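You operate a simulated robot arm through the tools that you are given. There is no shell and no other tool. Be economical: measure what you need, move in short steps, check, and stop when the job is done.

Carry out the task below with a simulated two-armed robot. There is one attempt and no reset: what you move stays moved.

TASK
Pick up the card from the bottom of the free sink bowl with one hand, pass it to the other hand and put it on the back of the ware table.

The check looks at the end state, three seconds after you hand in, the way a careful person would. Anything else that was tipped, shoved, dropped, spilled or broken makes it a failure.

THE ROBOT
Two 7-joint arms with two-finger parallel grippers on one trunk, on a base that drives. Base frame: it is fixed to the floor where the robot stands at the start and does not move with it; the origin is under the middle of the robot, x ahead of it, y to its left, z up; the surface under the hand at the start is at about z = 0.91. Readings come in m, rad, newtons and seconds.
The left shoulder is at the start at [0.144, 0.171, 1.135], the right one opposite. With the tool pointing down near the work surface each hand reaches from about 0.48 to 0.94 m from the robot's upright axis, wherever it stands, measured 20 degrees to its own side. Places, roughly: back of the ware table (24x26 cm) [-2.4, 2.68, 0.66]. Payload 4.4 kg a hand.
Tool frame (each hand has its own): the origin (TCP) lies between the finger pads and is the grasp point; the fingertips stand 0.023 m ahead of it; z points along the fingers, y is the line along which they close. The gripper opens to 0.094 m. The fingers are 0.038 m wide and 0.01 m thick; the gripper's body (0.054 by 0.096 m) begins 0.039 m behind the TCP.
Orientation is told as [roll, pitch, yaw] about the base's x, y, z axes, in that order, counted from this pose: with the fingers straight down and closing along the base's y, the tool's x points along the base's -x, its y along +y and its z along -z.

THE INTERFACE
- The arms move only by the tool step_arm. It takes "left_moves", "right_moves" or both (then of equal length, played together; a hand with none holds still); each is a list that holds one entry, the list of rows, each a list of 7 numbers: the shift along the base's x, y, z in cm, then the turn, a rotation vector about the base's x, y, z in rad, then the gripper command, from -1 (shut) to 1 (fully open), values between in proportion. In form: [[[dx, dy, dz, ax, ay, az, jaw], ...]]. A call has 1 to 12 rows; each row shifts and turns the commanded pose from where the row before left it. Rows are played at 5 a second. More than 0.05 m and 0.15 rad between two rows, or a gripper value outside its range, and nothing of the call is played. Where a pose cannot be reached the arm comes as near as it can. A force on the tool above 40 N (or 10 N above the force at the start of the call, whichever is more), or a blocked arm, ends the call early, and 0.2 s more pass. Each finger travels about 0.072 m/s and halts on what it meets, pressing with about 37 N; the grip force reading is that of the motor and also rises with nothing between the fingers. The clock runs only during rows and for 0.2 s after the last one: add rows that do not move to give the fingers time. The reply holds the time, the measured pose of the TCP, the force on the tool along the base axes, the opening and the grip force, in the units named above and with some noise, with the torque about the TCP (base axes, N m) and any sound that the robot's microphone picked up.
- Cameras (640 x 400 px; columns grow to the right, rows downward): "scene" is now at [0.2649, -0.0122, 1.2753]; the picture's right is [-0.15, -0.99, 0.00], its down [-0.54, 0.08, -0.84] and it looks along [0.83, -0.13, -0.55] (base axes); focal length 268 px, centre (320, 200). "left" rides on the left gripper at [0.086, -0.016, -0.074] in its tool frame; the picture's right is [0.18, 0.98, 0.00], its down [-0.58, 0.11, -0.81] and it looks along [-0.79, 0.15, 0.59] (tool axes); focal length 243 px, centre (320, 200). "right" rides on the right gripper at [0.086, 0.016, -0.074] in its tool frame; the picture's right is [-0.18, 0.98, 0.00], its down [-0.58, -0.11, -0.81] and it looks along [-0.79, -0.15, 0.59] (tool axes); focal length 243 px, centre (320, 200). There is no depth. A picture from a camera that has moved, and an enlarged one, comes with that camera's place and axes in the base frame and with its lens.
- grab_frame(camera): a new picture of that camera. No time passes.
- raise_lower(by): slides the trunk up (or, below 0, down) by that many m; the arms and the scene camera ride with it, the base frame stays. It gives what a move gives, with no picture.
- steer(legs): drives the robot by 1 to 6 legs, each [ahead, left, turn to the left] in m, m and rad, along the robot's own axes; the way and the turn of a leg run together, so that a leg with both is an arc; at most 1.5 m and 3.142 rad a leg. The arms and the cameras ride along, it lands a little off, and it stops where it bumps. It gives what a move gives.
- head_to(pan, tilt): turns the head with the scene camera to pan (to the left, within 1.396 rad either way) and tilt (down, from -0.506 to 1.204), counted from straight ahead of the robot. It gives what a move gives.
- enlarge(camera, box): a new picture of the part [left, top, right, bottom] of that camera's present view, enlarged. No time passes.
- sign_off(): hands the job in; it is judged then, once.

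Go step by step. Nothing tells you exact positions but the pictures and the camera data: compare them with the known pose of the tool, close in by small moves and look again before you grip or let go. The budget is 120 turns and 108 pictures, counting those below and the enlarged ones. Unless the task says otherwise, let go and move clear before handing in, and close with one line.

The tools are called after "Emit:" by a JSON object that holds its "op" and its "data". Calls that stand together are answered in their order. step_arm: Moves the arms, as the interface text tells. Its arguments: {"type":"object","properties":{"left_moves":{"type":"array","items":{"type":"array","items":{"type":"array","items":{"type":"number"}}}},"right_moves":{"type":"array","items":{"type":"array","items":{"type":"array","items":{"type":"number"}}}}},"required":[]} The other tools are called the same way: raise_lower (by) slides the trunk up or down; steer (legs) drives the base; head_to (pan, tilt) turns the head that bears the scene camera; grab_frame (camera) takes a picture; enlarge (camera, box) takes an enlarged picture of a part of a camera's view; sign_off () hands the job in.

At the start:

```text
time: 0.0
left_ee_pos: [0.5163, 0.1157, 0.9687]
left_orientation: [0.0, 0.001, 0.0]
left_ft_force: [-0.3, 0.1, 0.1]
left_wrist_torque: [0.03, 0.02, 0.03]
left_gripper_width: 0.0938
left_grip_force: 0.0
right_ee_pos: [0.5566, -0.3264, 1.0175]
right_orientation: [-0.001, -0.001, 0.001]
right_ft_force: [-0.3, 0.4, 0.2]
right_wrist_torque: [-0.01, 0.0, -0.01]
right_gripper_width: 0.094
right_grip_force: 0.1
trunk travel left (down, up): [-0.15, 0.238]
robot x, y, heading: [-0.0011, 0.0029, 0.005]
head pan, tilt: [-0.155, 0.578]
```

scene: 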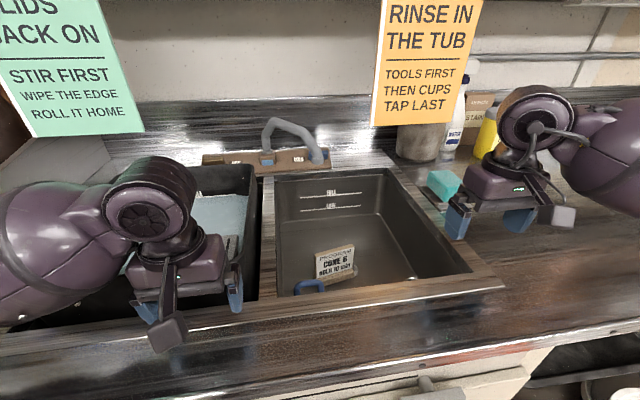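
right: 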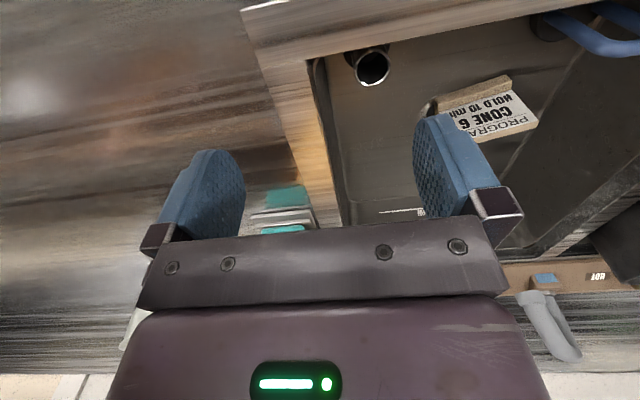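
left: 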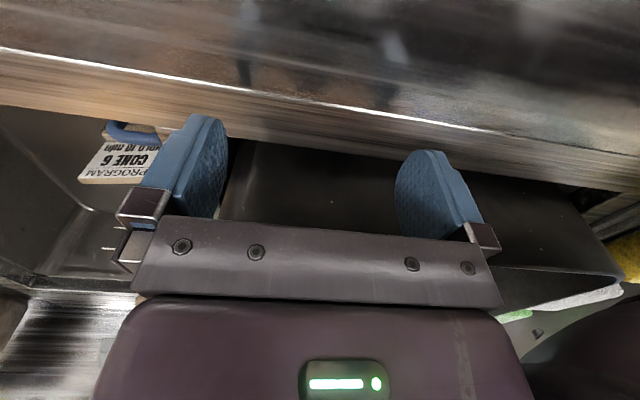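

I see the card "CONE 6" in the free (right) sink bowl, near a blue-handled thing. I'll look closer before moving.

Emit:
{"op": "enlarge", "data": {"camera": "scene", "box": [260, 160, 480, 300]}}

Emit:
{"op": "enlarge", "data": {"camera": "right", "box": [300, 0, 640, 220]}}

```text
2.86 times, centred on (370, 230) of scene
camera zoom: at [0.2649, -0.0122, 1.2753], right [-0.15, -0.99, 0.0], down [-0.54, 0.08, -0.84], along [0.83, -0.13, -0.55], focal length 765 px, centre (177, 114)
```

zoom: 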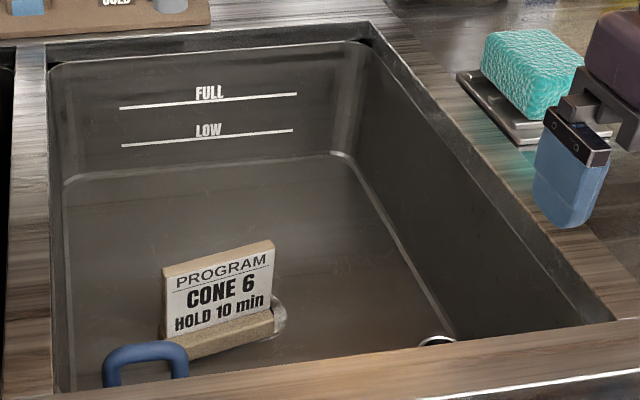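

```text
1.82 times, centred on (470, 110) of right
camera zoom: at [0.4706, -0.3103, 1.0922], right [0.18, 0.98, 0.0], down [0.58, -0.11, 0.81], along [0.79, -0.15, -0.59], focal length 441 px, centre (47, 364)
```

zoom: 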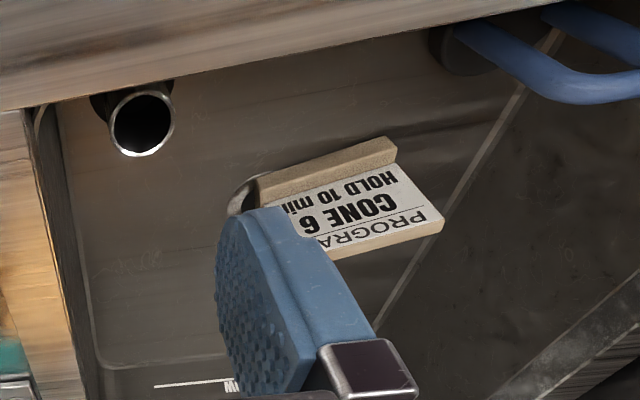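

The card seems to stand in the bowl at about (0.705, -0.12, 0.81), with a pan handle and a cup near the front. I move the right hand over in front of it for a clearer view.

Emit:
{"op": "step_arm", "data": {"right_moves": [[[0, 4, 1, 0, 0, 0, 1], [0, 4, 1, 0, 0, 0, 1], [0, 4, 1, 0, 0, 0, 1], [0, 4, 1, 0, 0, 0, 1], [0, 2, 0, 0, 0, 0, 1]]], "left_moves": [[[0, 3, 2, 0, 0, 0, 1], [0, 3, 2, 0, 0, 0, 1], [0, 3, 2, 0, 0, 0, 1], [0, 0, 0, 0, 0, 0, 1], [0, 0, 0, 0, 0, 0, 1]]]}}

Emit:
{"op": "grab_frame", "data": {"camera": "right"}}

Emit:
{"op": "grab_frame", "data": {"camera": "scene"}}

```text
time: 1.2
left_ee_pos: [0.5163, 0.206, 1.0271]
left_orientation: [-0.001, -0.002, -0.001]
left_ft_force: [-0.1, 0.2, 0.3]
left_wrist_torque: [0.01, -0.02, -0.02]
left_gripper_width: 0.094
left_grip_force: 0.0
right_ee_pos: [0.5572, -0.1449, 1.0574]
right_orientation: [-0.001, 0.001, 0.0]
right_ft_force: [0.8, -0.1, 0.4]
right_wrist_torque: [-0.02, 0.0, -0.01]
right_gripper_width: 0.0941
right_grip_force: 0.0
trunk travel left (down, up): [-0.15, 0.238]
robot x, y, heading: [-0.001, 0.0002, 0.0]
head pan, tilt: [-0.155, 0.578]
```

```text
102 pictures are left
camera right: at [0.4713, -0.1299, 1.1332], right [0.18, 0.98, 0.0], down [0.58, -0.11, 0.81], along [0.79, -0.15, -0.59], focal length 243 px, centre (320, 200)
```

right: 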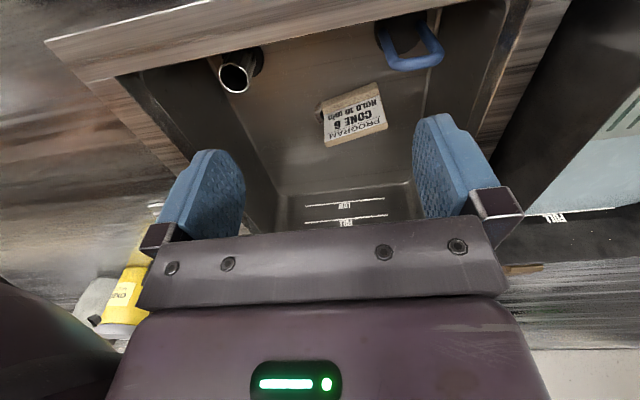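

```text
101 pictures are left
camera scene: at [0.2648, -0.0118, 1.2753], right [-0.15, -0.99, 0.0], down [-0.54, 0.08, -0.84], along [0.83, -0.13, -0.55], focal length 268 px, centre (320, 200)
```

scene: 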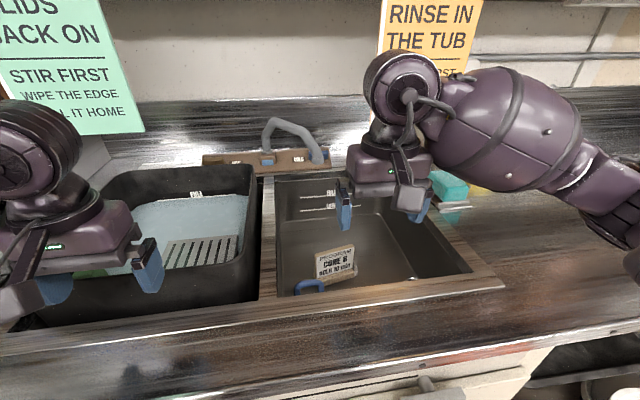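

The whole bowl is now visible from the hand camera. I zoom on the card to see its shape.

Emit:
{"op": "enlarge", "data": {"camera": "right", "box": [200, 0, 460, 160]}}

Emit:
{"op": "enlarge", "data": {"camera": "scene", "box": [280, 220, 390, 300]}}

```text
2.46 times, centred on (330, 80) of right
camera zoom: at [0.4713, -0.1299, 1.1332], right [0.18, 0.98, 0.0], down [0.58, -0.11, 0.81], along [0.79, -0.15, -0.59], focal length 597 px, centre (295, 495)
```

zoom: 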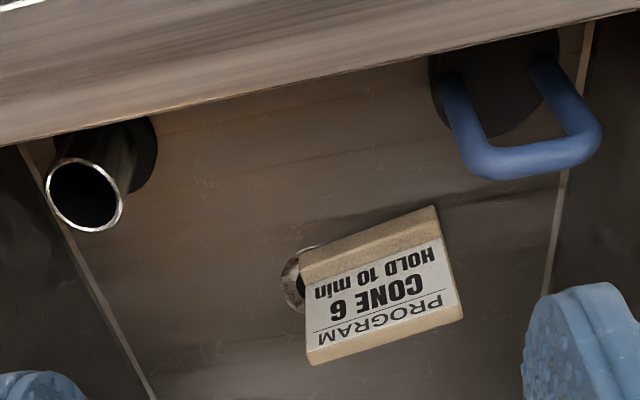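

```text
5.00 times, centred on (335, 260) of scene
camera zoom: at [0.2648, -0.0118, 1.2753], right [-0.15, -0.99, 0.0], down [-0.54, 0.08, -0.84], along [0.83, -0.13, -0.55], focal length 1338 px, centre (245, -100)
```

zoom: 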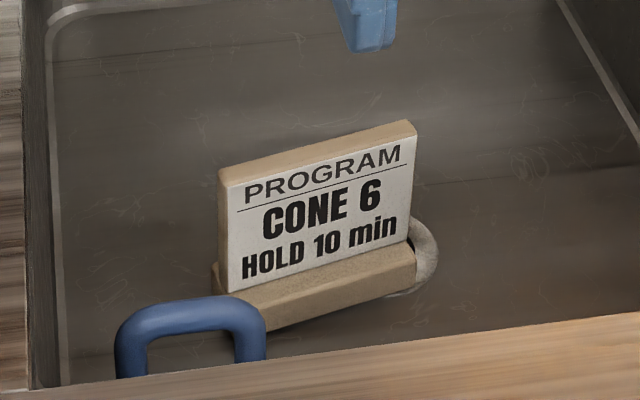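

The card is a standing plate about 10 cm wide with a foot on the robot side, turned about 17°. Its top edge is at z≈0.82. I'll turn the right hand so it closes across the plate, with its camera toward -y so the left side stays free for the handover, and hover.

Emit:
{"op": "step_arm", "data": {"right_moves": [[[1, 0, 0, 0, 0, 0.15, 1], [1, 0, 0, 0, 0, 0.15, 1], [1, 0, 0, 0, 0, 0.15, 1], [1, 0, 0, 0, 0, 0.15, 1], [1, 0, 0, 0, 0, 0.15, 1], [1, 0, 0, 0, 0, 0.15, 1], [1, 0, 0, 0, 0, 0.15, 1], [1, 0, 0, 0, 0, 0.15, 1], [1, 0, 0, 0, 0, 0.15, 1], [1, 0, 0, 0, 0, 0.15, 1], [1, 0, 0, 0, 0, 0.15, 1], [1, 0, 0, 0, 0, 0.15, 1]]]}}

Emit:
{"op": "grab_frame", "data": {"camera": "scene"}}

Emit:
{"op": "grab_frame", "data": {"camera": "right"}}

```text
time: 3.8
left_ee_pos: [0.5139, 0.2064, 1.0289]
left_orientation: [0.001, -0.005, 0.0]
left_ft_force: [-0.4, -0.2, 0.6]
left_wrist_torque: [0.05, -0.01, 0.05]
left_gripper_width: 0.0937
left_grip_force: 0.1
right_ee_pos: [0.6162, -0.1451, 1.0658]
right_orientation: [-0.053, -0.015, 1.089]
right_ft_force: [-0.3, 0.6, 0.1]
right_wrist_torque: [0.0, -0.03, -0.01]
right_gripper_width: 0.0943
right_grip_force: 0.0
right hand out of reach, approached as far as the arm can: row 8, 9, 10, 11, 12
trunk travel left (down, up): [-0.15, 0.238]
robot x, y, heading: [0.0028, 0.0026, -0.0]
head pan, tilt: [-0.155, 0.578]
```

```text
98 pictures are left
camera scene: at [0.262, -0.012, 1.2765], right [-0.15, -0.99, 0.0], down [-0.54, 0.08, -0.84], along [0.83, -0.13, -0.54], focal length 268 px, centre (320, 200)
```

scene: 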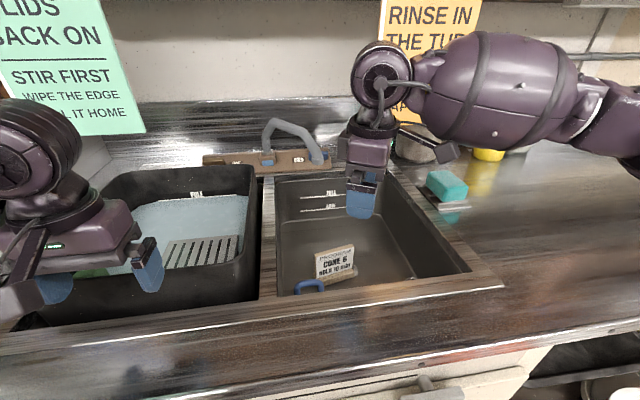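

```text
97 pictures are left
camera right: at [0.5584, -0.2138, 1.1378], right [-0.78, 0.62, -0.05], down [0.32, 0.47, 0.82], along [0.53, 0.63, -0.57], focal length 243 px, centre (320, 200)
```

right: 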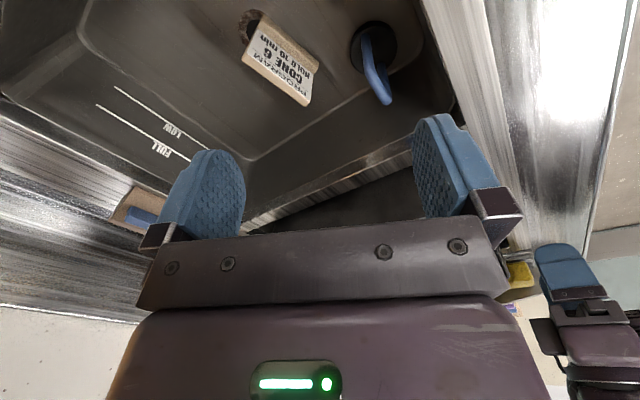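

The right wrist runs out of turn at about +62°, so I change the plan: the left hand, reaching across, picks by the card's left part with its camera outward. The right hand will then take the card from the side. First the right hand retreats and turns the other way.

Emit:
{"op": "step_arm", "data": {"right_moves": [[[-1, -2.5, 0.5, 0, 0, -0.15, 1], [-1, -2.5, 0.5, 0, 0, -0.15, 1], [-1, -2.5, 0.5, 0, 0, -0.15, 1], [-1, -2.5, 0.5, 0, 0, -0.15, 1], [-1, -2.5, 0, 0, 0, -0.15, 1], [-1, -2.5, 0, 0, 0, -0.15, 1], [-1, -2.5, 0, 0, 0, -0.15, 1], [-1, -2.5, 0, 0, 0, -0.15, 1], [-1, -2.5, 0, 0, 0, -0.15, 1], [-1, -2.5, 0, 0, 0, -0.15, 1], [-1, -2.5, 0, 0, 0, -0.15, 1], [-1, -2.5, 0, 0, 0, -0.15, 1]]]}}

```text
time: 6.4
left_ee_pos: [0.5159, 0.2053, 1.028]
left_orientation: [0.0, 0.0, 0.001]
left_ft_force: [-0.6, 0.8, -0.4]
left_wrist_torque: [0.0, -0.03, -0.02]
left_gripper_width: 0.094
left_grip_force: 0.0
right_ee_pos: [0.4962, -0.4435, 1.0841]
right_orientation: [-0.048, -0.012, -0.711]
right_ft_force: [0.0, 0.3, 0.2]
right_wrist_torque: [0.02, -0.01, 0.03]
right_gripper_width: 0.0941
right_grip_force: 0.0
trunk travel left (down, up): [-0.15, 0.238]
robot x, y, heading: [-0.001, -0.0016, -0.004]
head pan, tilt: [-0.155, 0.578]
```

Right hand turned freely that way. Now I bring the left hand over the card turned by -1.265 rad while the right turns toward the receiving pose.

Emit:
{"op": "step_arm", "data": {"left_moves": [[[1.7, -2.53, 0, 0, 0, -0.1054, 1], [1.7, -2.53, 0, 0, 0, -0.1054, 1], [1.7, -2.53, 0, 0, 0, -0.1054, 1], [1.7, -2.53, 0, 0, 0, -0.1054, 1], [1.7, -2.53, 0, 0, 0, -0.1054, 1], [1.7, -2.53, 0, 0, 0, -0.1054, 1], [1.7, -2.53, 0, 0, 0, -0.1054, 1], [1.7, -2.53, 0, 0, 0, -0.1054, 1], [1.7, -2.53, 0, 0, 0, -0.1054, 1], [1.7, -2.53, 0, 0, 0, -0.1054, 1], [1.7, -2.53, 0, 0, 0, -0.1054, 1], [1.7, -2.53, 0, 0, 0, -0.1054, 1]]], "right_moves": [[[0, 0, 0, 0, 0, -0.1433, 1], [0, 0, 0, 0, 0, -0.1433, 1], [0, 0, 0, 0, 0, -0.1433, 1], [0, 0, 0, 0, 0, -0.1433, 1], [0, 0, 0, 0, 0, -0.1433, 1], [0, 0, 0, 0, 0, -0.1433, 1], [0, -0.5, 1, 0.15, 0, 0, 1], [0, -0.5, 1, 0.15, 0, 0, 1], [0, -0.5, 1, 0.15, 0, 0, 1], [0, -0.5, 1, 0.15, 0, 0, 1], [0, -0.5, 1, 0.15, 0, 0, 1], [0, -0.5, 1, 0.15, 0, 0, 1]]]}}

Emit:
{"op": "grab_frame", "data": {"camera": "left"}}

Emit:
{"op": "grab_frame", "data": {"camera": "scene"}}

```text
time: 9.0
left_ee_pos: [0.7227, -0.0986, 1.0275]
left_orientation: [0.001, 0.002, -1.267]
left_ft_force: [0.5, -0.7, -1.0]
left_wrist_torque: [-0.02, -0.01, 0.04]
left_gripper_width: 0.0937
left_grip_force: 0.0
right_ee_pos: [0.497, -0.4764, 1.1421]
right_orientation: [-0.046, 0.891, -1.568]
right_ft_force: [1.0, 0.5, 0.1]
right_wrist_torque: [0.0, 0.01, 0.02]
right_gripper_width: 0.0938
right_grip_force: 0.1
trunk travel left (down, up): [-0.15, 0.238]
robot x, y, heading: [-0.0006, -0.0, 0.006]
head pan, tilt: [-0.155, 0.578]
```

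```text
96 pictures are left
camera left: at [0.6799, -0.0199, 1.1025], right [0.88, 0.47, 0.0], down [0.28, -0.52, 0.81], along [0.38, -0.71, -0.59], focal length 243 px, centre (320, 200)
```

left: 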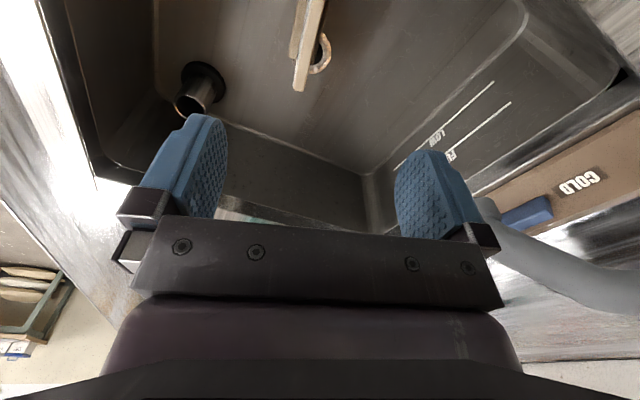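

```text
95 pictures are left
camera scene: at [0.265, -0.0133, 1.2752], right [-0.15, -0.99, 0.0], down [-0.54, 0.09, -0.84], along [0.83, -0.13, -0.55], focal length 268 px, centre (320, 200)
```

scene: 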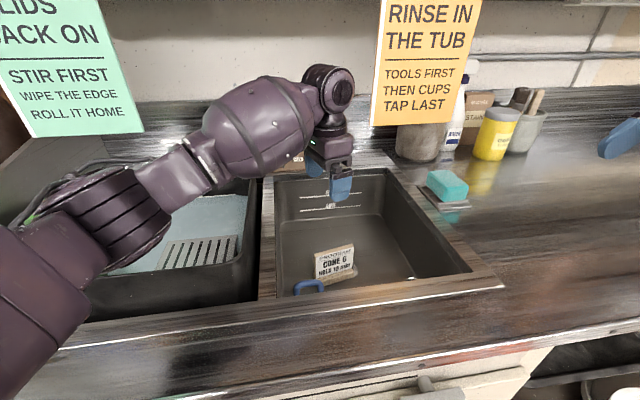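

Left reached its turned pose over the card. I zoom to check alignment with the plate.

Emit:
{"op": "enlarge", "data": {"camera": "left", "box": [220, 0, 420, 125]}}

```text
3.20 times, centred on (320, 62) of left
camera zoom: at [0.6799, -0.0199, 1.1025], right [0.88, 0.47, 0.0], down [0.28, -0.52, 0.81], along [0.38, -0.71, -0.59], focal length 776 px, centre (320, 640)
```

zoom: 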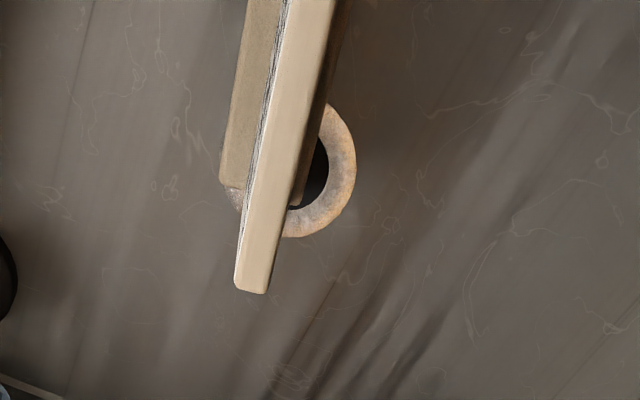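

Card plate is ~13 mm thick, turned about 12–13°. I refine the turn slightly and descend part way to look again.

Emit:
{"op": "step_arm", "data": {"left_moves": [[[0, 0, -3, 0, 0, -0.04, 1], [0, 0, -3, 0, 0, -0.04, 1], [0, 0, -3, 0, 0, 0, 1], [0, 0, -3, 0, 0, 0, 1], [0, 0, 0, 0, 0, 0, 1]]]}}

Emit:
{"op": "grab_frame", "data": {"camera": "left"}}

Emit:
{"op": "enlarge", "data": {"camera": "scene", "box": [260, 180, 420, 300]}}

```text
time: 10.2
left_ee_pos: [0.723, -0.097, 0.9175]
left_orientation: [0.013, -0.004, -1.343]
left_ft_force: [-1.1, 0.2, -0.4]
left_wrist_torque: [-0.03, -0.02, -0.03]
left_gripper_width: 0.0941
left_grip_force: 0.0
right_ee_pos: [0.4959, -0.4742, 1.146]
right_orientation: [-0.037, 0.888, -1.56]
right_ft_force: [-0.5, -0.2, -0.9]
right_wrist_torque: [0.0, 0.01, -0.01]
right_gripper_width: 0.094
right_grip_force: 0.1
trunk travel left (down, up): [-0.15, 0.238]
robot x, y, heading: [0.0016, -0.0019, 0.001]
head pan, tilt: [-0.155, 0.578]
```

```text
93 pictures are left
camera left: at [0.6854, -0.0154, 0.9903], right [0.92, 0.4, 0.01], down [0.23, -0.54, 0.81], along [0.33, -0.74, -0.59], focal length 243 px, centre (320, 200)
```

left: 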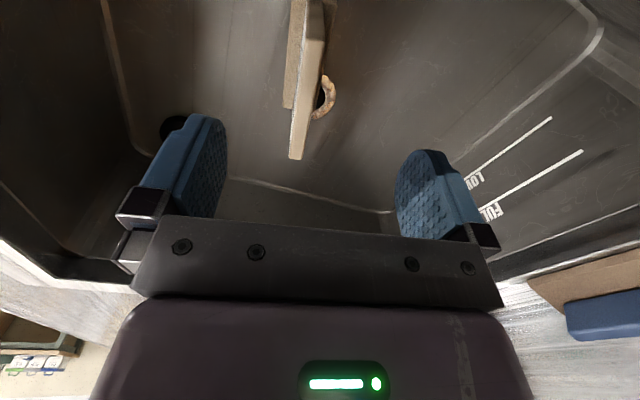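

```text
3.33 times, centred on (340, 240) of scene
camera zoom: at [0.2623, -0.0123, 1.2775], right [-0.15, -0.99, 0.0], down [-0.54, 0.08, -0.84], along [0.83, -0.13, -0.55], focal length 892 px, centre (253, 67)
```

zoom: 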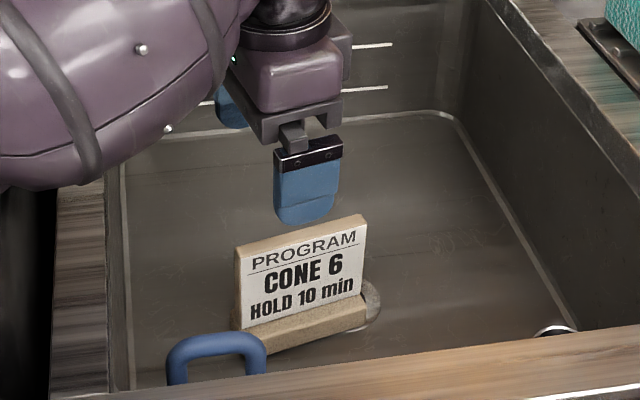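

Alignment looks close; I zoom the wrist view to measure the offset.

Emit:
{"op": "enlarge", "data": {"camera": "left", "box": [200, 0, 440, 200]}}

```text
2.00 times, centred on (320, 100) of left
camera zoom: at [0.6854, -0.0154, 0.9903], right [0.92, 0.4, 0.01], down [0.23, -0.54, 0.81], along [0.33, -0.74, -0.59], focal length 485 px, centre (320, 400)
```

zoom: 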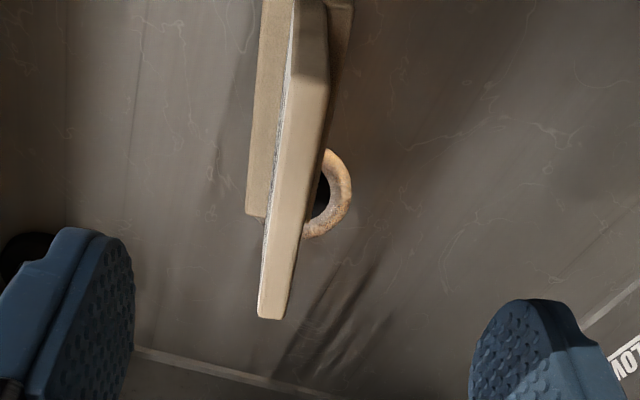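

Now consistent: the top edge is at z≈0.828, running from (0.709,-0.072) to (0.729,-0.167). I shift 9 mm back and descend to just above it.

Emit:
{"op": "step_arm", "data": {"left_moves": [[[-0.9, -0.2, -2, 0, 0, -0.02, 1], [0, 0, -2.2, 0, 0, 0, 1], [0, 0, -2, 0, 0, 0, 1], [0, 0, 0, 0, 0, 0, 1]]]}}

Emit:
{"op": "grab_frame", "data": {"camera": "left"}}

Emit:
{"op": "enlarge", "data": {"camera": "scene", "box": [260, 180, 420, 300]}}

```text
time: 11.4
left_ee_pos: [0.7377, -0.1014, 0.9185]
left_orientation: [0.105, -0.04, -1.365]
left_ft_force: [1.0, 0.2, 0.0]
left_wrist_torque: [-0.06, 0.03, -0.01]
left_gripper_width: 0.094
left_grip_force: 0.0
right_ee_pos: [0.492, -0.4739, 1.1528]
right_orientation: [-0.02, 0.889, -1.545]
right_ft_force: [2.2, -0.6, -1.9]
right_wrist_torque: [0.04, 0.04, 0.06]
right_gripper_width: 0.0941
right_grip_force: 0.1
trunk travel left (down, up): [-0.15, 0.238]
robot x, y, heading: [0.005, 0.0021, 0.003]
head pan, tilt: [-0.155, 0.578]
stopped in row 4 (left hand): the arm was blocked; the commanded pose is now the measured one
```

```text
90 pictures are left
camera left: at [0.6936, -0.0176, 0.9867], right [0.92, 0.38, 0.1], down [0.14, -0.53, 0.84], along [0.37, -0.75, -0.54], focal length 243 px, centre (320, 200)
```

left: 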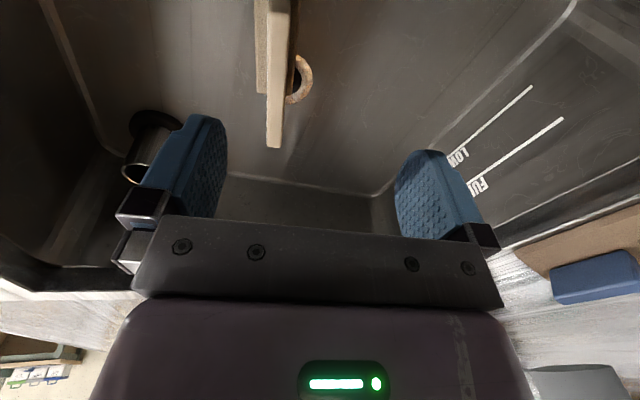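

```text
3.33 times, centred on (340, 240) of scene
camera zoom: at [0.2583, -0.0132, 1.2809], right [-0.15, -0.99, 0.0], down [-0.54, 0.08, -0.84], along [0.83, -0.13, -0.54], focal length 892 px, centre (253, 67)
```

zoom: 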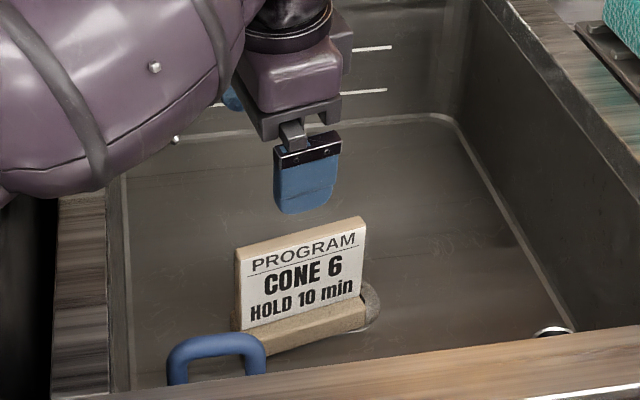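

The left arm was blocked—probably its elbow or forearm on the tub or counter edge. I back up and look left.

Emit:
{"op": "step_arm", "data": {"left_moves": [[[-0.5, 0, 2, 0, 0, 0, 1], [-0.5, 0, 3, 0, 0, 0, 1], [-0.5, 0, 3, 0, 0, 0, 1]]]}}

Emit:
{"op": "head_to", "data": {"pan": 0.6, "tilt": 0.8}}

Emit:
{"op": "grab_frame", "data": {"camera": "scene"}}

```text
time: 12.2
left_ee_pos: [0.7073, -0.0984, 0.9567]
left_orientation: [0.051, -0.022, -1.365]
left_ft_force: [0.0, -1.1, -0.8]
left_wrist_torque: [0.03, 0.0, -0.02]
left_gripper_width: 0.094
left_grip_force: 0.0
right_ee_pos: [0.4939, -0.4703, 1.1418]
right_orientation: [-0.049, 0.886, -1.57]
right_ft_force: [-0.5, 0.1, 0.0]
right_wrist_torque: [0.05, -0.01, -0.01]
right_gripper_width: 0.0939
right_grip_force: 0.1
trunk travel left (down, up): [-0.15, 0.238]
robot x, y, heading: [0.0025, 0.0017, 0.006]
head pan, tilt: [-0.155, 0.578]
```

```text
time: 13.3
left_ee_pos: [0.7134, -0.1013, 0.9576]
left_orientation: [0.053, -0.024, -1.366]
left_ft_force: [0.1, 0.3, 0.4]
left_wrist_torque: [0.01, -0.05, 0.0]
left_gripper_width: 0.094
left_grip_force: 0.1
right_ee_pos: [0.4978, -0.4748, 1.1419]
right_orientation: [-0.049, 0.889, -1.569]
right_ft_force: [-0.2, -0.3, -0.5]
right_wrist_torque: [0.0, 0.02, -0.03]
right_gripper_width: 0.0942
right_grip_force: 0.0
trunk travel left (down, up): [-0.15, 0.238]
robot x, y, heading: [-0.0028, -0.0025, -0.003]
head pan, tilt: [0.6, 0.799]
```

```text
88 pictures are left
camera scene: at [0.2443, 0.0467, 1.256], right [0.56, -0.83, 0.0], down [-0.59, -0.4, -0.7], along [0.58, 0.39, -0.72], focal length 268 px, centre (320, 200)
```

scene: 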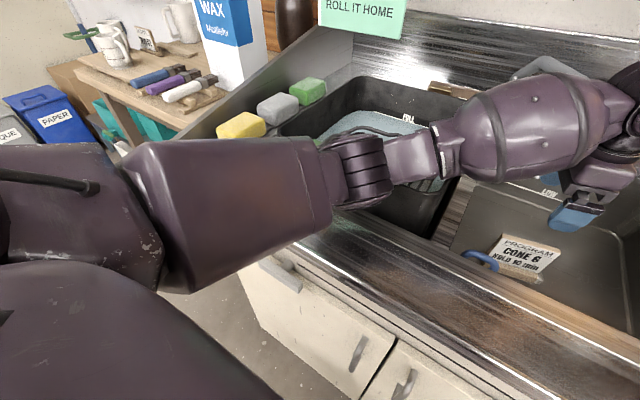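

The forearm passes low over the counter edge. Raising the trunk will lift the elbow; then I descend with the hand.

Emit:
{"op": "raise_lower", "data": {"by": 0.18}}

Emit:
{"op": "step_arm", "data": {"left_moves": [[[0, 0, -3, 0, 0, 0, 1], [0, 0, -4, -0.05, 0.02, 0, 1], [0, 0, -4, 0, 0, 0, 1], [0, 0, -4, 0, 0, 0, 1], [0, 0, -4, 0, 0, 0, 1], [0, 0, -2, 0, 0, 0, 1], [0, 0, 0, 0, 0, 0, 1]]]}}

Emit:
{"op": "grab_frame", "data": {"camera": "scene"}}

Emit:
{"op": "grab_frame", "data": {"camera": "left"}}

```text
time: 15.3
left_ee_pos: [0.7131, -0.1023, 1.1403]
left_orientation: [0.051, -0.024, -1.366]
left_ft_force: [0.5, -0.8, 0.0]
left_wrist_torque: [-0.01, -0.01, -0.01]
left_gripper_width: 0.0941
left_grip_force: 0.0
right_ee_pos: [0.4984, -0.475, 1.3231]
right_orientation: [-0.049, 0.888, -1.57]
right_ft_force: [-0.4, 0.2, 0.0]
right_wrist_torque: [-0.01, 0.03, 0.0]
right_gripper_width: 0.0939
right_grip_force: 0.0
trunk travel left (down, up): [-0.33, 0.058]
robot x, y, heading: [0.0005, -0.0014, 0.002]
head pan, tilt: [0.6, 0.799]
```

```text
time: 16.9
left_ee_pos: [0.6833, -0.0835, 0.9344]
left_orientation: [0.027, -0.069, -1.363]
left_ft_force: [0.0, 0.5, 0.5]
left_wrist_torque: [0.01, -0.01, 0.0]
left_gripper_width: 0.0941
left_grip_force: 0.0
left hand out of reach, approached as far as the arm can: row 3, 4, 5, 6
right_ee_pos: [0.4974, -0.4732, 1.3215]
right_orientation: [-0.046, 0.888, -1.568]
right_ft_force: [-0.5, -0.4, 0.1]
right_wrist_torque: [-0.01, -0.01, 0.04]
right_gripper_width: 0.094
right_grip_force: 0.0
trunk travel left (down, up): [-0.33, 0.058]
robot x, y, heading: [-0.0009, 0.0027, -0.002]
head pan, tilt: [0.6, 0.799]
```

```text
87 pictures are left
camera scene: at [0.1239, 0.0467, 1.4509], right [0.56, -0.83, 0.0], down [-0.59, -0.4, -0.7], along [0.58, 0.39, -0.72], focal length 268 px, centre (320, 200)
```

scene: 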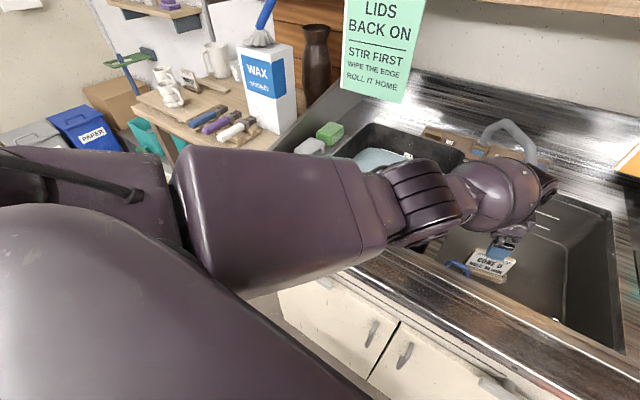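

```text
86 pictures are left
camera left: at [0.6452, 0.0026, 1.0021], right [0.92, 0.38, 0.01], down [0.19, -0.49, 0.85], along [0.33, -0.78, -0.53], focal length 243 px, centre (320, 200)
```

left: 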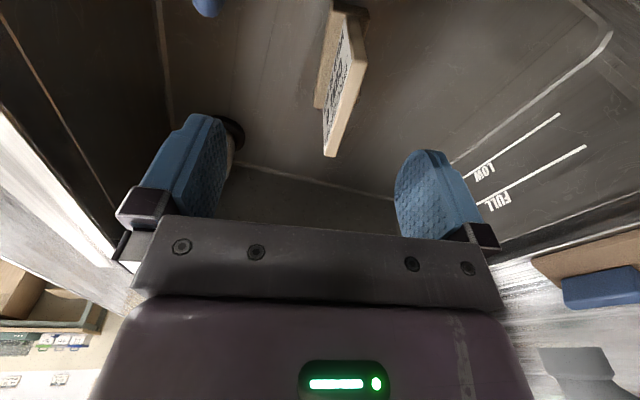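

With the trunk high the arm falls short. I'll instead turn the robot about 17° to the right so the left arm faces the card without reaching across, and use a middling trunk height. First the hand goes up.

Emit:
{"op": "step_arm", "data": {"left_moves": [[[0, 0, 3, 0, 0, 0, 1], [0, 0, 4, 0, 0, 0, 1], [-1, 2, 4, 0, 0, 0.1, 1], [-1, 2, 4, 0, 0, 0.1, 1], [-1, 2, 4, 0, 0, 0.1, 1], [-1, 2, 4, 0, 0, 0, 1]]]}}

Emit:
{"op": "steer", "data": {"legs": [[0, 0, -0.3]]}}

Emit:
{"op": "raise_lower", "data": {"by": -0.08}}

Emit:
{"op": "head_to", "data": {"pan": 0.2, "tilt": 0.7}}

Emit:
{"op": "grab_frame", "data": {"camera": "scene"}}

```text
time: 18.3
left_ee_pos: [0.6412, -0.001, 1.1619]
left_orientation: [0.024, -0.069, -1.062]
left_ft_force: [-1.5, 0.6, 0.1]
left_wrist_torque: [-0.03, -0.02, -0.02]
left_gripper_width: 0.0941
left_grip_force: 0.0
right_ee_pos: [0.4973, -0.4719, 1.3227]
right_orientation: [-0.045, 0.887, -1.567]
right_ft_force: [-0.2, 0.0, 0.2]
right_wrist_torque: [-0.03, 0.03, 0.01]
right_gripper_width: 0.0937
right_grip_force: 0.0
trunk travel left (down, up): [-0.33, 0.058]
robot x, y, heading: [-0.0022, 0.002, -0.005]
head pan, tilt: [0.6, 0.799]
```

```text
time: 19.7
left_ee_pos: [0.6109, -0.1905, 1.1626]
left_orientation: [0.024, -0.067, -1.361]
left_ft_force: [-0.4, -1.3, -0.3]
left_wrist_torque: [0.01, 0.02, 0.02]
left_gripper_width: 0.0941
left_grip_force: 0.0
right_ee_pos: [0.3378, -0.5996, 1.3228]
right_orientation: [-0.046, 0.888, -1.864]
right_ft_force: [-0.1, -0.2, -0.8]
right_wrist_torque: [0.01, 0.0, 0.0]
right_gripper_width: 0.0942
right_grip_force: 0.0
trunk travel left (down, up): [-0.33, 0.058]
robot x, y, heading: [0.0024, 0.0018, -0.297]
head pan, tilt: [0.6, 0.799]
```

```text
time: 20.8
left_ee_pos: [0.6127, -0.1898, 1.0832]
left_orientation: [0.028, -0.07, -1.361]
left_ft_force: [-0.5, 0.5, 0.3]
left_wrist_torque: [0.0, -0.03, 0.02]
left_gripper_width: 0.0942
left_grip_force: 0.0
right_ee_pos: [0.3369, -0.5987, 1.2446]
right_orientation: [-0.044, 0.889, -1.866]
right_ft_force: [0.9, 0.8, 0.5]
right_wrist_torque: [-0.02, 0.0, -0.04]
right_gripper_width: 0.0939
right_grip_force: 0.0
trunk travel left (down, up): [-0.25, 0.138]
robot x, y, heading: [0.0006, 0.0013, -0.3]
head pan, tilt: [0.6, 0.799]
```

```text
time: 21.7
left_ee_pos: [0.6137, -0.1904, 1.082]
left_orientation: [0.024, -0.069, -1.36]
left_ft_force: [0.1, 0.5, 0.2]
left_wrist_torque: [-0.01, 0.0, 0.01]
left_gripper_width: 0.0941
left_grip_force: 0.1
right_ee_pos: [0.3373, -0.5975, 1.2417]
right_orientation: [-0.044, 0.889, -1.864]
right_ft_force: [0.6, 0.7, -0.4]
right_wrist_torque: [0.02, -0.03, -0.01]
right_gripper_width: 0.0943
right_grip_force: 0.0
trunk travel left (down, up): [-0.25, 0.138]
robot x, y, heading: [0.0011, -0.0012, -0.298]
head pan, tilt: [0.201, 0.7]
```

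```text
85 pictures are left
camera scene: at [0.1702, -0.0327, 1.3753], right [-0.1, -1.0, 0.0], down [-0.64, 0.06, -0.76], along [0.76, -0.07, -0.64], focal length 268 px, centre (320, 200)
```

scene: 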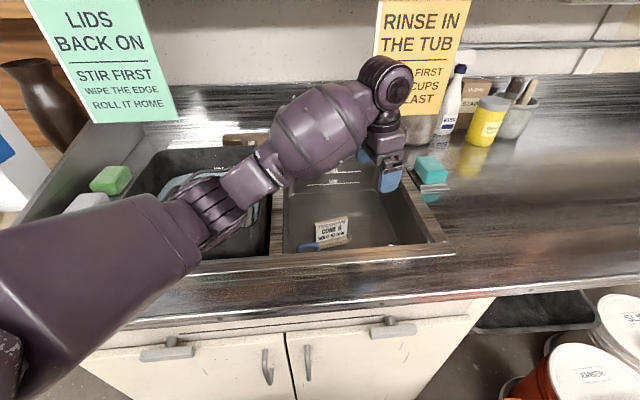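

The turn went without a bump. Now I move the left hand over the card, straighten it and come down to z≈0.90.

Emit:
{"op": "step_arm", "data": {"left_moves": [[[1.68, 1.53, -1, 0.03, 0.02, 0, 1], [1.68, 1.53, -1, 0.0325, 0.018, 0, 1], [1.68, 1.53, -3, 0, 0, 0, 1], [1.68, 1.53, -3, 0, 0, 0, 1], [1.68, 1.53, -3, 0, 0, 0, 1], [1.68, 1.53, -3, 0, 0, 0, 1], [0, 0, -3, 0, 0, 0, 1], [0, 0, -1, 0, 0, 0, 1], [0, 0, 0, 0, 0, 0, 1]]]}}

Emit:
{"op": "grab_frame", "data": {"camera": "scene"}}

Emit:
{"op": "enlarge", "data": {"camera": "left", "box": [200, 0, 440, 200]}}

```text
time: 23.7
left_ee_pos: [0.7131, -0.0978, 0.9021]
left_orientation: [0.0, 0.001, -1.362]
left_ft_force: [-0.3, -0.5, 0.1]
left_wrist_torque: [0.0, -0.02, 0.0]
left_gripper_width: 0.0941
left_grip_force: 0.1
right_ee_pos: [0.3381, -0.5986, 1.2414]
right_orientation: [-0.045, 0.887, -1.866]
right_ft_force: [0.0, 0.1, 0.7]
right_wrist_torque: [0.02, 0.02, 0.01]
right_gripper_width: 0.0938
right_grip_force: 0.1
trunk travel left (down, up): [-0.25, 0.138]
robot x, y, heading: [0.0054, -0.0004, -0.296]
head pan, tilt: [0.201, 0.7]
```

```text
84 pictures are left
camera scene: at [0.1702, -0.0329, 1.3754], right [-0.1, -1.0, 0.0], down [-0.64, 0.06, -0.76], along [0.76, -0.07, -0.64], focal length 268 px, centre (320, 200)
```

scene: 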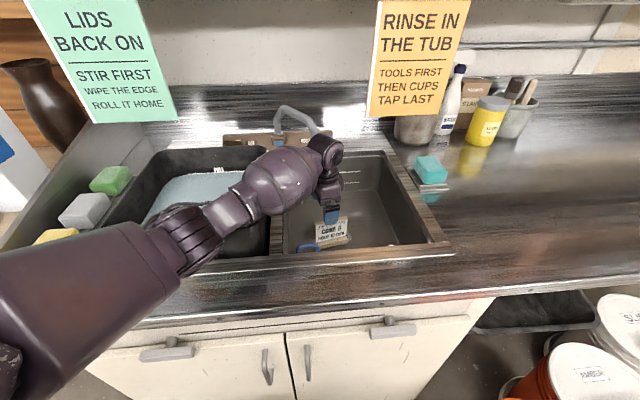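

```text
2.00 times, centred on (320, 100) of left
camera zoom: at [0.6775, -0.0161, 0.9768], right [0.92, 0.38, 0.0], down [0.23, -0.55, 0.81], along [0.31, -0.74, -0.59], focal length 485 px, centre (320, 400)
```

zoom: 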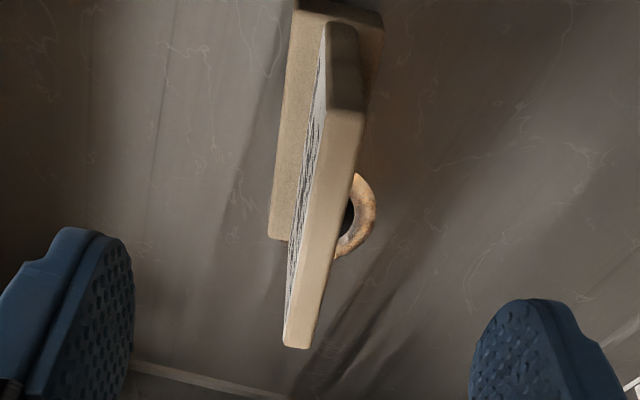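

The card is a plate on a foot, nicely between the fingers. I nudge 2 mm, descend to z≈0.824 and check.

Emit:
{"op": "step_arm", "data": {"left_moves": [[[0.2, 0, -2, 0, 0, 0.02, 1], [0, 0, -2, 0, 0, 0, 1], [0, 0, -2, 0, 0, 0, 1], [0, 0, -1.8, 0, 0, 0, 1], [0, 0, 0, 0, 0, 0, 1]]]}}

Emit:
{"op": "grab_frame", "data": {"camera": "left"}}

Emit:
{"op": "enlarge", "data": {"camera": "scene", "box": [260, 150, 440, 262]}}

```text
time: 25.1
left_ee_pos: [0.7245, -0.1076, 0.8595]
left_orientation: [0.049, -0.029, -1.351]
left_ft_force: [0.6, 0.1, -0.8]
left_wrist_torque: [-0.01, 0.01, 0.0]
left_gripper_width: 0.094
left_grip_force: 0.0
right_ee_pos: [0.3306, -0.5983, 1.2429]
right_orientation: [-0.04, 0.894, -1.861]
right_ft_force: [0.0, 0.2, 0.1]
right_wrist_torque: [0.01, -0.04, -0.02]
right_gripper_width: 0.0939
right_grip_force: 0.1
trunk travel left (down, up): [-0.25, 0.138]
robot x, y, heading: [0.0011, 0.0011, -0.297]
head pan, tilt: [0.201, 0.7]
stopped in row 5 (left hand): the arm was blocked; the commanded pose is now the measured one
```

```text
82 pictures are left
camera left: at [0.6852, -0.025, 0.9303], right [0.92, 0.39, 0.04], down [0.19, -0.53, 0.83], along [0.35, -0.75, -0.56], focal length 243 px, centre (320, 200)
```

left: 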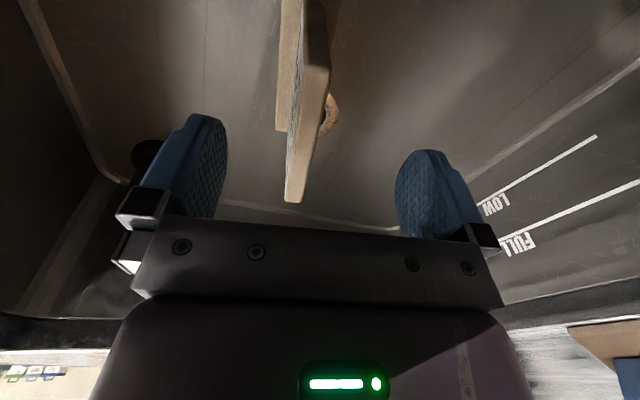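

```text
3.56 times, centred on (350, 206) of scene
camera zoom: at [0.1609, -0.0329, 1.3752], right [-0.09, -1.0, 0.0], down [-0.64, 0.06, -0.77], along [0.77, -0.07, -0.64], focal length 951 px, centre (213, 179)
```

zoom: 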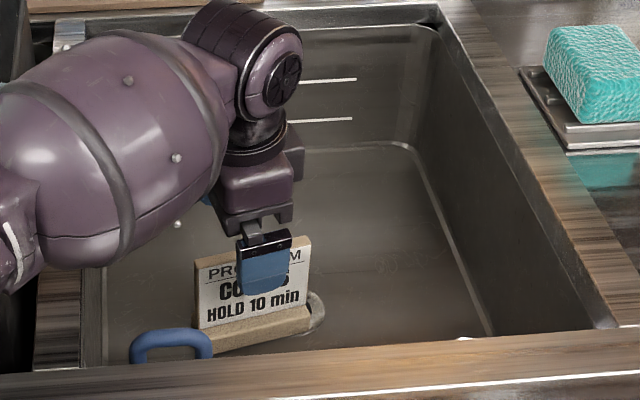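

Again the forearm touches something (tub rim/divider) 3.5 cm too high. I lift, raise the trunk 10 cm more, and come down again from this better heading.

Emit:
{"op": "step_arm", "data": {"left_moves": [[[-0.5, 0.5, 3, 0, 0, 0, 1], [-0.5, 0.4, 3, 0.02, 0.05, 0, 1], [0, 0, 2, 0, 0, 0, 1]]]}}

Emit:
{"op": "raise_lower", "data": {"by": 0.1}}

Emit:
{"op": "grab_frame", "data": {"camera": "scene"}}

```text
time: 25.9
left_ee_pos: [0.717, -0.0967, 0.9276]
left_orientation: [-0.013, 0.012, -1.348]
left_ft_force: [-0.6, 0.0, -0.3]
left_wrist_torque: [0.02, -0.04, 0.02]
left_gripper_width: 0.0941
left_grip_force: 0.1
right_ee_pos: [0.3375, -0.5981, 1.2418]
right_orientation: [-0.045, 0.887, -1.864]
right_ft_force: [-0.5, 0.9, -0.9]
right_wrist_torque: [0.01, -0.01, 0.02]
right_gripper_width: 0.0939
right_grip_force: 0.2
trunk travel left (down, up): [-0.25, 0.138]
robot x, y, heading: [-0.0009, 0.0013, -0.297]
head pan, tilt: [0.201, 0.7]
```

```text
time: 27.2
left_ee_pos: [0.718, -0.0957, 1.0275]
left_orientation: [-0.015, 0.01, -1.347]
left_ft_force: [0.5, 0.3, -0.7]
left_wrist_torque: [0.03, 0.01, -0.02]
left_gripper_width: 0.0941
left_grip_force: 0.0
right_ee_pos: [0.3395, -0.5977, 1.3422]
right_orientation: [-0.048, 0.889, -1.866]
right_ft_force: [-0.4, 0.1, 0.2]
right_wrist_torque: [-0.01, 0.04, 0.03]
right_gripper_width: 0.0942
right_grip_force: 0.1
trunk travel left (down, up): [-0.35, 0.038]
robot x, y, heading: [0.0005, -0.0033, -0.301]
head pan, tilt: [0.201, 0.7]
```

```text
80 pictures are left
camera scene: at [0.1384, -0.0229, 1.4793], right [-0.1, -1.0, 0.0], down [-0.64, 0.06, -0.76], along [0.76, -0.07, -0.64], focal length 268 px, centre (320, 200)
```

scene: 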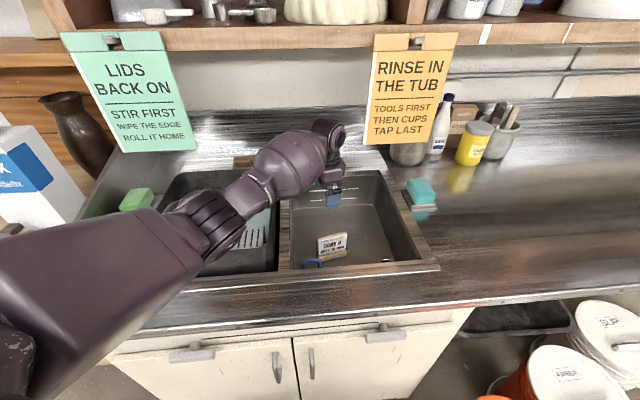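

Emit:
{"op": "step_arm", "data": {"left_moves": [[[-0.2, 0, -3, 0, 0, 0, 1], [0, 0, -4, 0, 0, 0, 1], [0, 0, -4, 0, 0, 0, 1], [0, 0, -3, 0, 0, 0, 1], [0, 0, -2.5, 0, 0, 0, 1], [0, 0, 0, 0, 0, 0, 1]]]}}

Emit:
{"op": "enlarge", "data": {"camera": "left", "box": [200, 0, 440, 200]}}

Emit:
{"op": "grab_frame", "data": {"camera": "scene"}}

```text
time: 28.6
left_ee_pos: [0.7028, -0.0927, 0.8649]
left_orientation: [-0.013, 0.01, -1.349]
left_ft_force: [1.0, -0.4, 0.5]
left_wrist_torque: [0.02, 0.02, 0.0]
left_gripper_width: 0.094
left_grip_force: 0.0
left hand out of reach, approached as far as the arm can: row 5
right_ee_pos: [0.3385, -0.5986, 1.343]
right_orientation: [-0.046, 0.888, -1.863]
right_ft_force: [-0.5, 0.6, 0.5]
right_wrist_torque: [0.02, -0.04, 0.03]
right_gripper_width: 0.0942
right_grip_force: 0.1
trunk travel left (down, up): [-0.35, 0.038]
robot x, y, heading: [0.0038, -0.0005, -0.298]
head pan, tilt: [0.201, 0.7]
```

```text
2.00 times, centred on (320, 100) of left
camera zoom: at [0.6686, -0.0109, 0.9407], right [0.92, 0.4, -0.01], down [0.25, -0.55, 0.8], along [0.31, -0.74, -0.6], focal length 485 px, centre (320, 400)
```

zoom: 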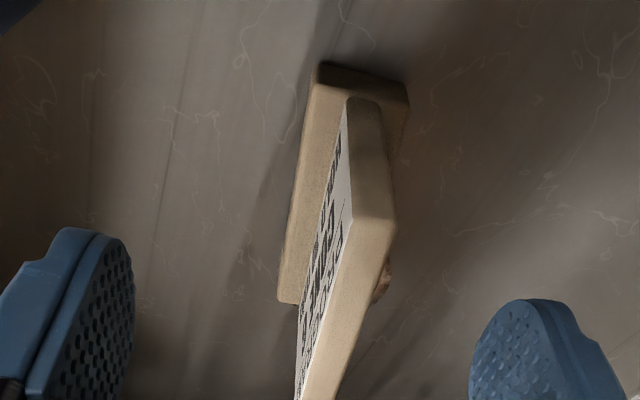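

```text
78 pictures are left
camera scene: at [0.138, -0.0233, 1.4794], right [-0.1, -1.0, 0.0], down [-0.64, 0.06, -0.76], along [0.76, -0.07, -0.64], focal length 268 px, centre (320, 200)
```

scene: 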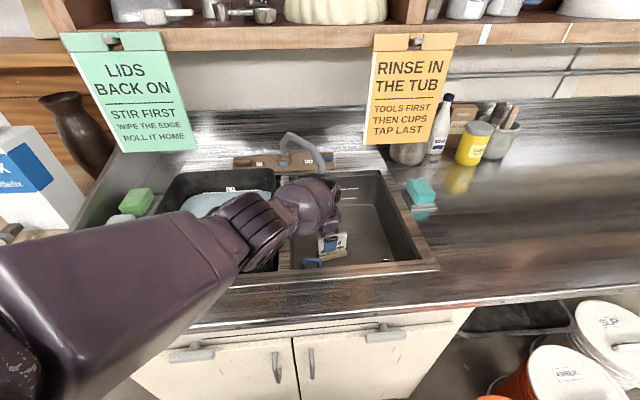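

The arm is now at full stretch rather than blocked. A few cm closer to the counter would help; I lift a bit and check the floor clearance in front of the base.

Emit:
{"op": "step_arm", "data": {"left_moves": [[[0, 0, 3, 0, 0, 0, 1], [0, 0, 3, 0, 0, 0, 1]]]}}

Emit:
{"op": "head_to", "data": {"pan": -0.2, "tilt": 1.2}}

Emit:
{"op": "grab_frame", "data": {"camera": "scene"}}

```text
time: 29.2
left_ee_pos: [0.7026, -0.0906, 0.9238]
left_orientation: [-0.012, 0.01, -1.347]
left_ft_force: [0.0, 0.5, -0.1]
left_wrist_torque: [0.0, -0.02, 0.01]
left_gripper_width: 0.094
left_grip_force: 0.1
right_ee_pos: [0.3376, -0.5986, 1.3425]
right_orientation: [-0.045, 0.888, -1.865]
right_ft_force: [0.5, 0.2, 0.4]
right_wrist_torque: [0.03, 0.02, 0.01]
right_gripper_width: 0.0941
right_grip_force: 0.0
trunk travel left (down, up): [-0.35, 0.038]
robot x, y, heading: [-0.0014, -0.0008, -0.296]
head pan, tilt: [0.201, 0.7]
```

```text
time: 30.2
left_ee_pos: [0.7042, -0.0899, 0.9231]
left_orientation: [-0.011, 0.011, -1.351]
left_ft_force: [-0.1, 0.6, -1.0]
left_wrist_torque: [0.01, 0.02, -0.02]
left_gripper_width: 0.0941
left_grip_force: 0.0
right_ee_pos: [0.3379, -0.5973, 1.3419]
right_orientation: [-0.045, 0.888, -1.864]
right_ft_force: [-0.6, 0.4, -0.7]
right_wrist_torque: [-0.02, 0.0, 0.01]
right_gripper_width: 0.0939
right_grip_force: 0.0
trunk travel left (down, up): [-0.35, 0.038]
robot x, y, heading: [0.0044, 0.0002, -0.3]
head pan, tilt: [-0.201, 1.201]
```

```text
77 pictures are left
camera scene: at [0.1028, -0.0412, 1.4435], right [-0.48, -0.88, 0.0], down [-0.82, 0.44, -0.36], along [0.32, -0.17, -0.93], focal length 268 px, centre (320, 200)
```

scene: 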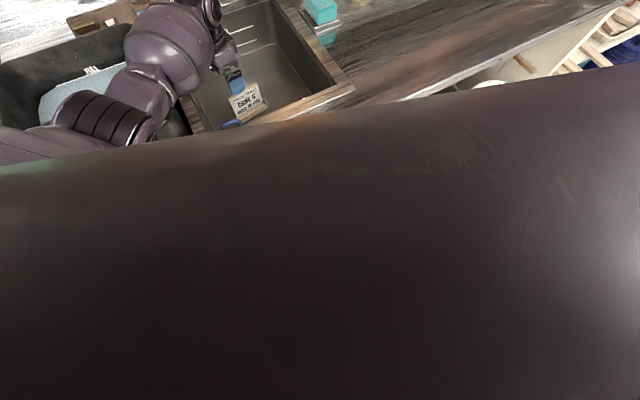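

The body hides the floor. I try a cautious 4 cm ahead (it stops on contact), with the hand above the card.

Emit:
{"op": "steer", "data": {"legs": [[0.04, 0, 0]]}}

Emit:
{"op": "head_to", "data": {"pan": 0.2, "tilt": 0.7}}

```text
time: 31.1
left_ee_pos: [0.7418, -0.1037, 0.922]
left_orientation: [-0.014, 0.011, -1.349]
left_ft_force: [0.9, -0.1, 0.2]
left_wrist_torque: [0.05, 0.01, -0.03]
left_gripper_width: 0.094
left_grip_force: 0.0
right_ee_pos: [0.378, -0.6102, 1.3414]
right_orientation: [-0.049, 0.888, -1.867]
right_ft_force: [0.7, 0.9, 0.5]
right_wrist_torque: [0.06, 0.02, 0.02]
right_gripper_width: 0.0941
right_grip_force: 0.0
trunk travel left (down, up): [-0.35, 0.038]
robot x, y, heading: [0.0394, -0.0113, -0.299]
head pan, tilt: [-0.201, 1.201]
```

```text
time: 32.0
left_ee_pos: [0.7409, -0.1034, 0.9224]
left_orientation: [-0.011, 0.009, -1.349]
left_ft_force: [0.5, -0.4, 0.3]
left_wrist_torque: [-0.01, 0.0, 0.02]
left_gripper_width: 0.0937
left_grip_force: 0.0
right_ee_pos: [0.3753, -0.6108, 1.3414]
right_orientation: [-0.046, 0.888, -1.867]
right_ft_force: [0.4, -0.4, -0.3]
right_wrist_torque: [-0.01, -0.01, -0.01]
right_gripper_width: 0.094
right_grip_force: 0.1
trunk travel left (down, up): [-0.35, 0.038]
robot x, y, heading: [0.0374, -0.011, -0.294]
head pan, tilt: [0.201, 0.7]
```

No bump. Now back over the card and down to z≈0.85, then check.

Emit:
{"op": "step_arm", "data": {"left_moves": [[[-1.4, 0.35, 0, 0, 0, 0, 1], [-1.25, 0.3, -1, 0, 0, 0, 1], [0, 0, -2.5, 0, 0, 0, 1], [0, 0, -2.5, 0, 0, 0, 1], [0, 0, -1, 0, 0, 0, 1], [0, 0, 0, 0, 0, 0, 1]]]}}

Emit:
{"op": "enlarge", "data": {"camera": "left", "box": [200, 0, 440, 200]}}

Emit:
{"op": "grab_frame", "data": {"camera": "scene"}}

```text
time: 33.4
left_ee_pos: [0.7154, -0.0963, 0.8535]
left_orientation: [-0.012, 0.011, -1.35]
left_ft_force: [-0.6, -0.6, 0.7]
left_wrist_torque: [0.0, -0.02, -0.02]
left_gripper_width: 0.0938
left_grip_force: 0.0
right_ee_pos: [0.3748, -0.6112, 1.3433]
right_orientation: [-0.045, 0.889, -1.866]
right_ft_force: [0.4, -0.5, 0.5]
right_wrist_torque: [0.01, -0.03, 0.0]
right_gripper_width: 0.0939
right_grip_force: 0.1
trunk travel left (down, up): [-0.35, 0.038]
robot x, y, heading: [0.0375, -0.0123, -0.292]
head pan, tilt: [0.201, 0.7]
```

```text
2.00 times, centred on (320, 100) of left
camera zoom: at [0.6796, -0.0144, 0.9286], right [0.92, 0.4, -0.01], down [0.25, -0.55, 0.8], along [0.31, -0.74, -0.6], focal length 485 px, centre (320, 400)
```

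zoom: 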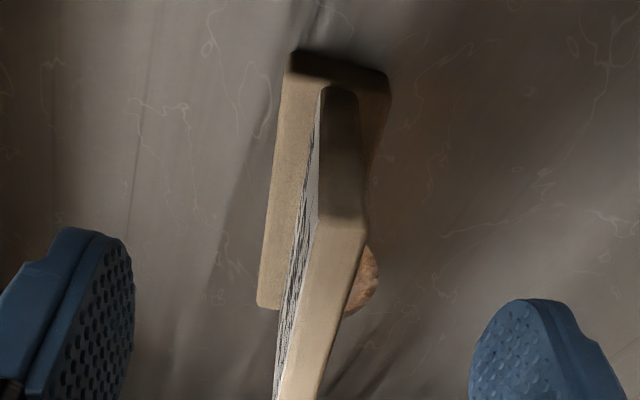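

```text
75 pictures are left
camera scene: at [0.1757, -0.0343, 1.4794], right [-0.1, -1.0, 0.0], down [-0.64, 0.06, -0.76], along [0.76, -0.07, -0.64], focal length 268 px, centre (320, 200)
```

scene: 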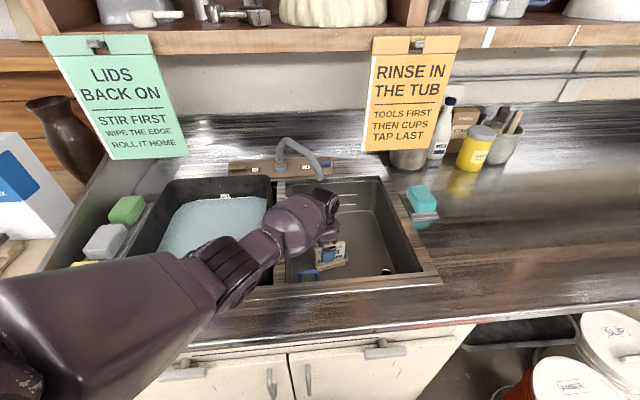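

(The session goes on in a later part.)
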